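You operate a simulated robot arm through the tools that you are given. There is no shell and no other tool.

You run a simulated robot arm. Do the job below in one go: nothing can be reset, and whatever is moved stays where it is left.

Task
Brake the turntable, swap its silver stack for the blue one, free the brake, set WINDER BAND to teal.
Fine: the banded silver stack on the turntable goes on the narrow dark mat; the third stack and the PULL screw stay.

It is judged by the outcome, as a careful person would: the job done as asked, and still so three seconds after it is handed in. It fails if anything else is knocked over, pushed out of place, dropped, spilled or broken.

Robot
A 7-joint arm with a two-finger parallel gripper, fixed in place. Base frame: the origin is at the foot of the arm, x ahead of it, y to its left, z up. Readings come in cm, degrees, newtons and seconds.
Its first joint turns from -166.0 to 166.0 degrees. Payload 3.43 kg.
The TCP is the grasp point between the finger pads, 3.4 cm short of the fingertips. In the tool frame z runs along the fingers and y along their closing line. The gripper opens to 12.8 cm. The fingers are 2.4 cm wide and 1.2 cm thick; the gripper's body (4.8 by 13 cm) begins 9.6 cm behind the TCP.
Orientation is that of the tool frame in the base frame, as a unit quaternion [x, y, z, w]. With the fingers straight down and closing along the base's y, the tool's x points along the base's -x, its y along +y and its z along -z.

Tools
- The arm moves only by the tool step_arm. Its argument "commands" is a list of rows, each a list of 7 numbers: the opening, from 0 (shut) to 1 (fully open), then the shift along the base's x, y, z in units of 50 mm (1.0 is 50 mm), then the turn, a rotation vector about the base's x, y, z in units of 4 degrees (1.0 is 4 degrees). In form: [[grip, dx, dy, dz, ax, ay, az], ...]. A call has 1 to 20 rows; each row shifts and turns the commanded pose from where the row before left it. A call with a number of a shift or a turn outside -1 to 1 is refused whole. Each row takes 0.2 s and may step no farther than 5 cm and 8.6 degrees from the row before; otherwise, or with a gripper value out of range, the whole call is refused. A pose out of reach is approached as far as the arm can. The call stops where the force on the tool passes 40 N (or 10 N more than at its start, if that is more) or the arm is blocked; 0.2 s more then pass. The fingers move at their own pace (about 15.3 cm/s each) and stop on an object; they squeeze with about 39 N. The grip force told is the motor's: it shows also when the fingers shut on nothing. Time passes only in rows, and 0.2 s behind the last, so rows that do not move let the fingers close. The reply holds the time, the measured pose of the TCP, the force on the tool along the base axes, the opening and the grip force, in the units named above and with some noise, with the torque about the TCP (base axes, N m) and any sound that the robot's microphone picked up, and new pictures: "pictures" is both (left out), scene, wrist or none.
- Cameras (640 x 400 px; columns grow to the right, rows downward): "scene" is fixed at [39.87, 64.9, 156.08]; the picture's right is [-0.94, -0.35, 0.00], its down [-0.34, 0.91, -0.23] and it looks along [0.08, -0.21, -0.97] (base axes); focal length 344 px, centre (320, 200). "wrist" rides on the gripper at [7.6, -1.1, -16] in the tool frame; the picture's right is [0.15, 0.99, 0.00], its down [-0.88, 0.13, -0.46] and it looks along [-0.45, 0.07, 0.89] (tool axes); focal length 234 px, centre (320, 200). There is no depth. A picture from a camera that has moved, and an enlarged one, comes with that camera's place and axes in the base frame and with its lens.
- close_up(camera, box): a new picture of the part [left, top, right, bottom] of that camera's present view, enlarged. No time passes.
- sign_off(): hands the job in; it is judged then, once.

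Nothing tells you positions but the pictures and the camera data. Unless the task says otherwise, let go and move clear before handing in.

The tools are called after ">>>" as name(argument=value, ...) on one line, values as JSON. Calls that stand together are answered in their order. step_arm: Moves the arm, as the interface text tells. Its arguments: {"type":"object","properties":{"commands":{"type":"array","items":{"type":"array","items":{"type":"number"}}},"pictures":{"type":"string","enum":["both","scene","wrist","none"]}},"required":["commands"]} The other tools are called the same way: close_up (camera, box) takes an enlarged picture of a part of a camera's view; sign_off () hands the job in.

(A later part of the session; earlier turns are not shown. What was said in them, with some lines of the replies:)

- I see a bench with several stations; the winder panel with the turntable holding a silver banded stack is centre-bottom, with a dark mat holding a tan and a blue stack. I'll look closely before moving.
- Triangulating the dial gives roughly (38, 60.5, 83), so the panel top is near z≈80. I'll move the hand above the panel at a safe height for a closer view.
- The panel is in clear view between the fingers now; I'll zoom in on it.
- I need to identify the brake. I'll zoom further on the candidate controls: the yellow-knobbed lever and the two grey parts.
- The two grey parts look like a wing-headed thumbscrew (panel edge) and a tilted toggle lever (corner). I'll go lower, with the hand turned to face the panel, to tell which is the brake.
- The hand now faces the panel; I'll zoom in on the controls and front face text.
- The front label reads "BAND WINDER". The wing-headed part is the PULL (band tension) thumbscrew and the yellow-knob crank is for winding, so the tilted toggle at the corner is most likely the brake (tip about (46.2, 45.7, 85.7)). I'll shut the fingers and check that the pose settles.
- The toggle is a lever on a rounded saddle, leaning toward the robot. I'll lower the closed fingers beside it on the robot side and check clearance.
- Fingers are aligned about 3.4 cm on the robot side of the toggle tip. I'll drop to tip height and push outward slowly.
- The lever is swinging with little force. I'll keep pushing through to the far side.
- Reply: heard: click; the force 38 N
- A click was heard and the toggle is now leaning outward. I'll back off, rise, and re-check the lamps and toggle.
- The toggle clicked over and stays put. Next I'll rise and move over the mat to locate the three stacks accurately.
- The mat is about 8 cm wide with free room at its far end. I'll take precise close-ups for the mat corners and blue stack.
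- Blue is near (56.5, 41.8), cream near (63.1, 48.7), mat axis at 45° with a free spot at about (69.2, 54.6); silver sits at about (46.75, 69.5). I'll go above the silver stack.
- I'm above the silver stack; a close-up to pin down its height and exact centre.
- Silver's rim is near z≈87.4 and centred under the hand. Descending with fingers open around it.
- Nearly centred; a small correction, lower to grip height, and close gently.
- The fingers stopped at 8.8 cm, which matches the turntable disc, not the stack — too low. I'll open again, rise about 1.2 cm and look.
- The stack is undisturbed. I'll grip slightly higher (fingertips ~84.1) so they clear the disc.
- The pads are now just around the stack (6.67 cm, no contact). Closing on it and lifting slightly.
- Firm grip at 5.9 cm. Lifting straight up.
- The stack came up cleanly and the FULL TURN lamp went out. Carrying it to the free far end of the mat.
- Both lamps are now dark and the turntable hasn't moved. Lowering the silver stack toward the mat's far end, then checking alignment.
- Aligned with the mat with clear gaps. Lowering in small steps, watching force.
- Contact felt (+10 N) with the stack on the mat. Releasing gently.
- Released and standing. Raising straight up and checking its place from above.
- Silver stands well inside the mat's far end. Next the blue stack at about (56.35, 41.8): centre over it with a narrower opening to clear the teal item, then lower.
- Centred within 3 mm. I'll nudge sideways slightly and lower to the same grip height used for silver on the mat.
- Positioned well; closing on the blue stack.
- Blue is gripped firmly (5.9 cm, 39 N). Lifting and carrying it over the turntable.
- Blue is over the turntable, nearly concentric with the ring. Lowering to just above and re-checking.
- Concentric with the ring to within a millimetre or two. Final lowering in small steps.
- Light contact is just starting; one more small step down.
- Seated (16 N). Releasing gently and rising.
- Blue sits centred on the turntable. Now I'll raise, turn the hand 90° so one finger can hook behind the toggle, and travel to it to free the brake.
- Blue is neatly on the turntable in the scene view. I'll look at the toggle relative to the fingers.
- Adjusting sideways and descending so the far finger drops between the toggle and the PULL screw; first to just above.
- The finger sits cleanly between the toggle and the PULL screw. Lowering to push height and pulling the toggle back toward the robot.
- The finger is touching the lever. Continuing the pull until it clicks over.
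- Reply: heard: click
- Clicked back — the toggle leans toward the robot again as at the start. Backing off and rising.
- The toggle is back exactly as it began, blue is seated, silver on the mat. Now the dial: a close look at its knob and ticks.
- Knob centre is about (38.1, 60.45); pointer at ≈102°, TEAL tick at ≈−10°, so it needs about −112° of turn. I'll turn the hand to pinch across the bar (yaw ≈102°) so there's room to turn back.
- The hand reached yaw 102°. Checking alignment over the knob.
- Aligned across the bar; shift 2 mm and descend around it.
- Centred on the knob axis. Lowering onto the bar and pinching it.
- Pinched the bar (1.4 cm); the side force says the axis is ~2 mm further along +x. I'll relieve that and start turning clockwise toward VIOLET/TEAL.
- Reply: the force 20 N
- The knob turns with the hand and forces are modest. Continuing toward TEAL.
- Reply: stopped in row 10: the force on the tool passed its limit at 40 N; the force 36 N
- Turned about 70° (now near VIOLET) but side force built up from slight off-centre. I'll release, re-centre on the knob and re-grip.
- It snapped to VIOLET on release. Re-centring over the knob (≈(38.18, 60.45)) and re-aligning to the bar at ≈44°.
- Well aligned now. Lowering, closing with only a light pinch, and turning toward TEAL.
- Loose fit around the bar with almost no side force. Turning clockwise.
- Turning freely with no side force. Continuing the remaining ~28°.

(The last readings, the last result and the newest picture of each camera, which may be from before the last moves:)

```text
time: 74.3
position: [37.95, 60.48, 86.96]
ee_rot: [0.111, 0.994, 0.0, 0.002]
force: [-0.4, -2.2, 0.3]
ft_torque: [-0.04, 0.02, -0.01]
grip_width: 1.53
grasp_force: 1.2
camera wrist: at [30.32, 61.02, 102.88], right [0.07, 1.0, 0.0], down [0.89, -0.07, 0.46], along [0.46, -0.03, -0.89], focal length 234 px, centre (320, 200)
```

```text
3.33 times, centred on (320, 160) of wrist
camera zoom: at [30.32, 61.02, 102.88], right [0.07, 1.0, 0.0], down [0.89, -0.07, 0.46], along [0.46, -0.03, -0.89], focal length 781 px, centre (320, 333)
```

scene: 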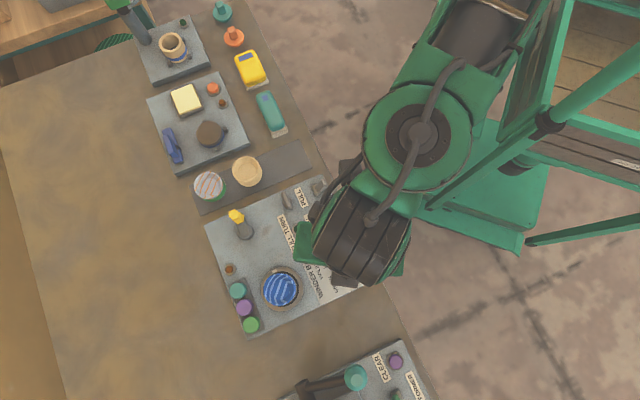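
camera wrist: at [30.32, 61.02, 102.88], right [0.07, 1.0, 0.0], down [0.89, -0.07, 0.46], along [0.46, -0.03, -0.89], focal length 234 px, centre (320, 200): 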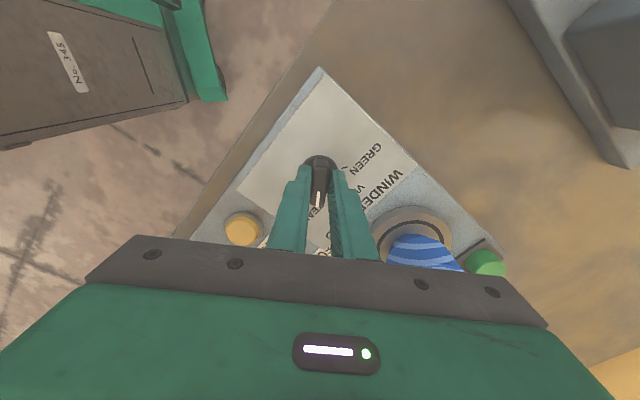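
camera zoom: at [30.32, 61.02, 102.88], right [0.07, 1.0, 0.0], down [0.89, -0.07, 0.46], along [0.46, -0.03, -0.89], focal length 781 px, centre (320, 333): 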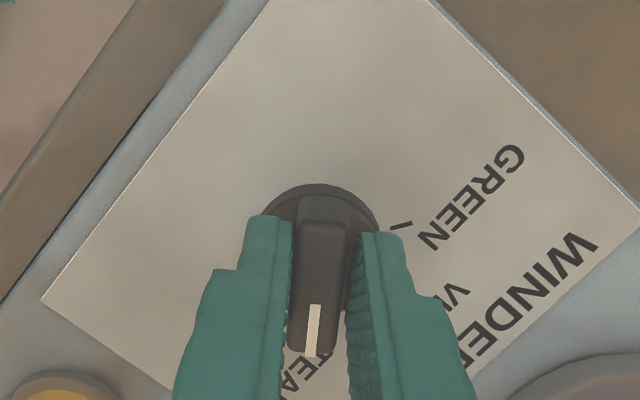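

The pointer is now over TEAL. Opening and lifting clear to verify.

>>> step_arm(commands=[[0.16, 0, 0, 0, 0, 0, 0], [0.28, 0, 0, 0, 0, 0, 0], [0.3, 0, 0, 0.2, 0, 0, 0], [0.3, 0, 0, 0.6, 0, 0, 0], [0.3, 0, 0, 0.8, 0, 0, 0], [0.4, -0.5, -0.3, 0.5, 0, 0, 0], [0.4, -0.5, -0.5, 0.2, 0, 0, 0], [0.4, 0, -0.8, 0, 0, 0, 0], [0.4, 0, -0.8, 0, 0, 0, 0], [0.4, 0, 0, 0, 0, 0, 0], [0.4, 0, 0, 0, 0, 0, 0]])

>>> close_up(camera="scene", box=[290, 230, 370, 310])

>>> close_up(camera="scene", box=[180, 140, 380, 340])

```text
time: 76.7
position: [33.18, 48.48, 98.69]
ee_rot: [0.11, 0.994, 0.0, 0.002]
force: [-0.3, -1.4, -0.7]
ft_torque: [0.01, -0.01, -0.02]
grip_width: 5.14
grasp_force: 0.1
camera wrist: at [25.29, 48.87, 114.52], right [0.07, 1.0, 0.0], down [0.89, -0.07, 0.46], along [0.46, -0.03, -0.89], focal length 234 px, centre (320, 200)
```

scene: 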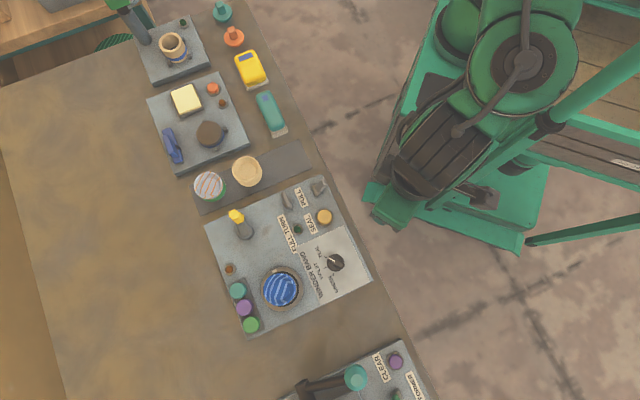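
wrist: 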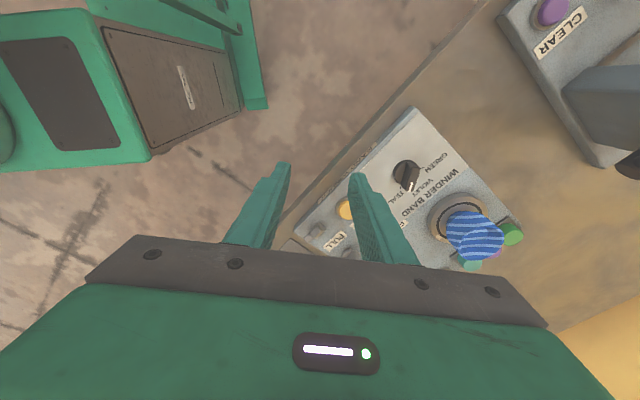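

```text
5.00 times, centred on (330, 270) of scene
camera zoom: at [39.87, 64.9, 156.08], right [-0.94, -0.35, 0.0], down [-0.34, 0.91, -0.23], along [0.08, -0.21, -0.97], focal length 1723 px, centre (270, -150)
```

zoom: 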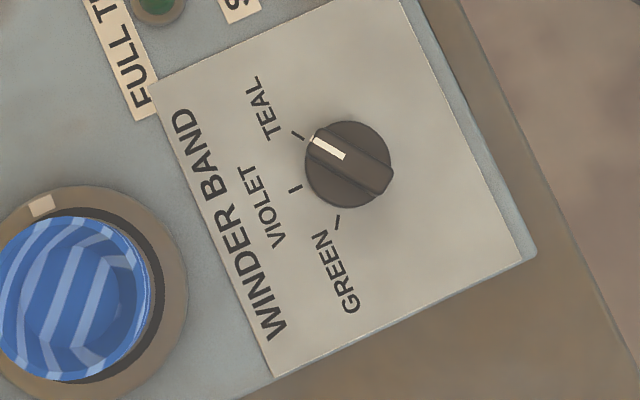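

```text
2.00 times, centred on (280, 240) of scene
camera zoom: at [39.87, 64.9, 156.08], right [-0.94, -0.35, 0.0], down [-0.34, 0.91, -0.23], along [0.08, -0.21, -0.97], focal length 689 px, centre (400, 120)
```

zoom: 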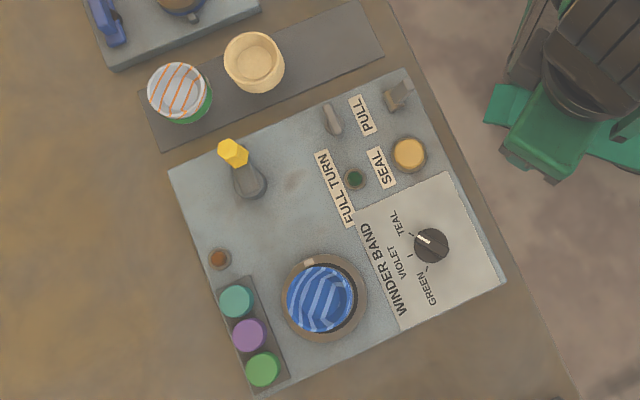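

The dial reads TEAL. A last check of blue's seating, the toggle, the screw and the mat.

>>> close_up(camera="scene", box=[250, 260, 310, 320])

>>> close_up(camera="scene", box=[185, 130, 345, 230])

```text
6.67 times, centred on (280, 290) of scene
camera zoom: at [39.87, 64.9, 156.08], right [-0.94, -0.35, 0.0], down [-0.34, 0.91, -0.23], along [0.08, -0.21, -0.97], focal length 2297 px, centre (587, -400)
```

zoom: 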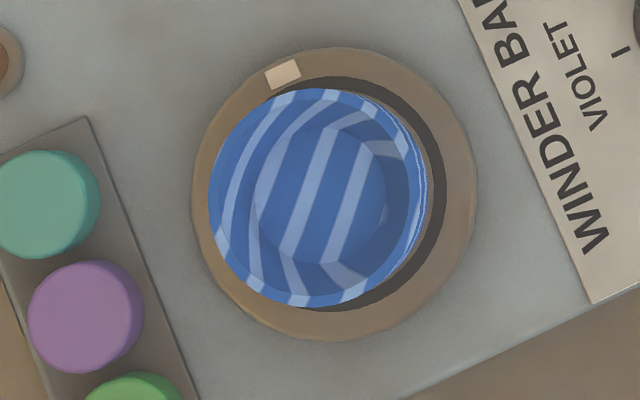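

```text
4.00 times, centred on (265, 180) of scene
camera zoom: at [39.87, 64.9, 156.08], right [-0.94, -0.35, 0.0], down [-0.34, 0.91, -0.23], along [0.08, -0.21, -0.97], focal length 1378 px, centre (540, 280)
```

zoom: 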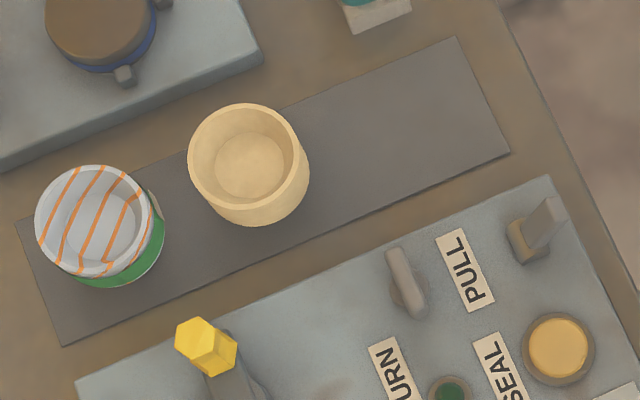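

The scene pictures show blue seated where silver was, within a couple of millimetres, and silver on the mat. The cream stack and the PULL screw haven't moved, the toggle is back where it started, and the dial is on TEAL. The arm is clear, so I'm handing in.

>>> sign_off()

```text
The job is handed in.
```

I've handed the job in. Each step is done as asked, but I worked out which control was the brake rather than reading it from a label.

- **Brake:** I took the unlabelled toggle at the panel corner to be the brake. It clicked over before the swap and clicked back afterwards, and it now leans as it did at the start. No lamp changed when I flipped it, so nothing confirmed that it brakes the turntable. I ruled out the wing-headed part as the PULL screw and the yellow crank as the winding handle.
- **Swap:** The banded silver stack is at the far end of the narrow dark mat, with its band still on. The blue stack is centred on the turntable where silver was. The third stack and the PULL screw were not touched.
- **WINDER BAND:** The dial's pointer is on TEAL. I re-gripped it once on the way, when it settled at VIOLET after the sideways force on the hand passed its limit.
- **Touched by mistake:** On my first try at the silver stack the fingers closed on the turntable disc instead. I opened them and gripped higher; the disc and stack did not visibly move.
- **Lamps:** The green FULL TURN lamp and the orange lamp were lit at the start and went out when silver was lifted. They stayed off with blue in place.
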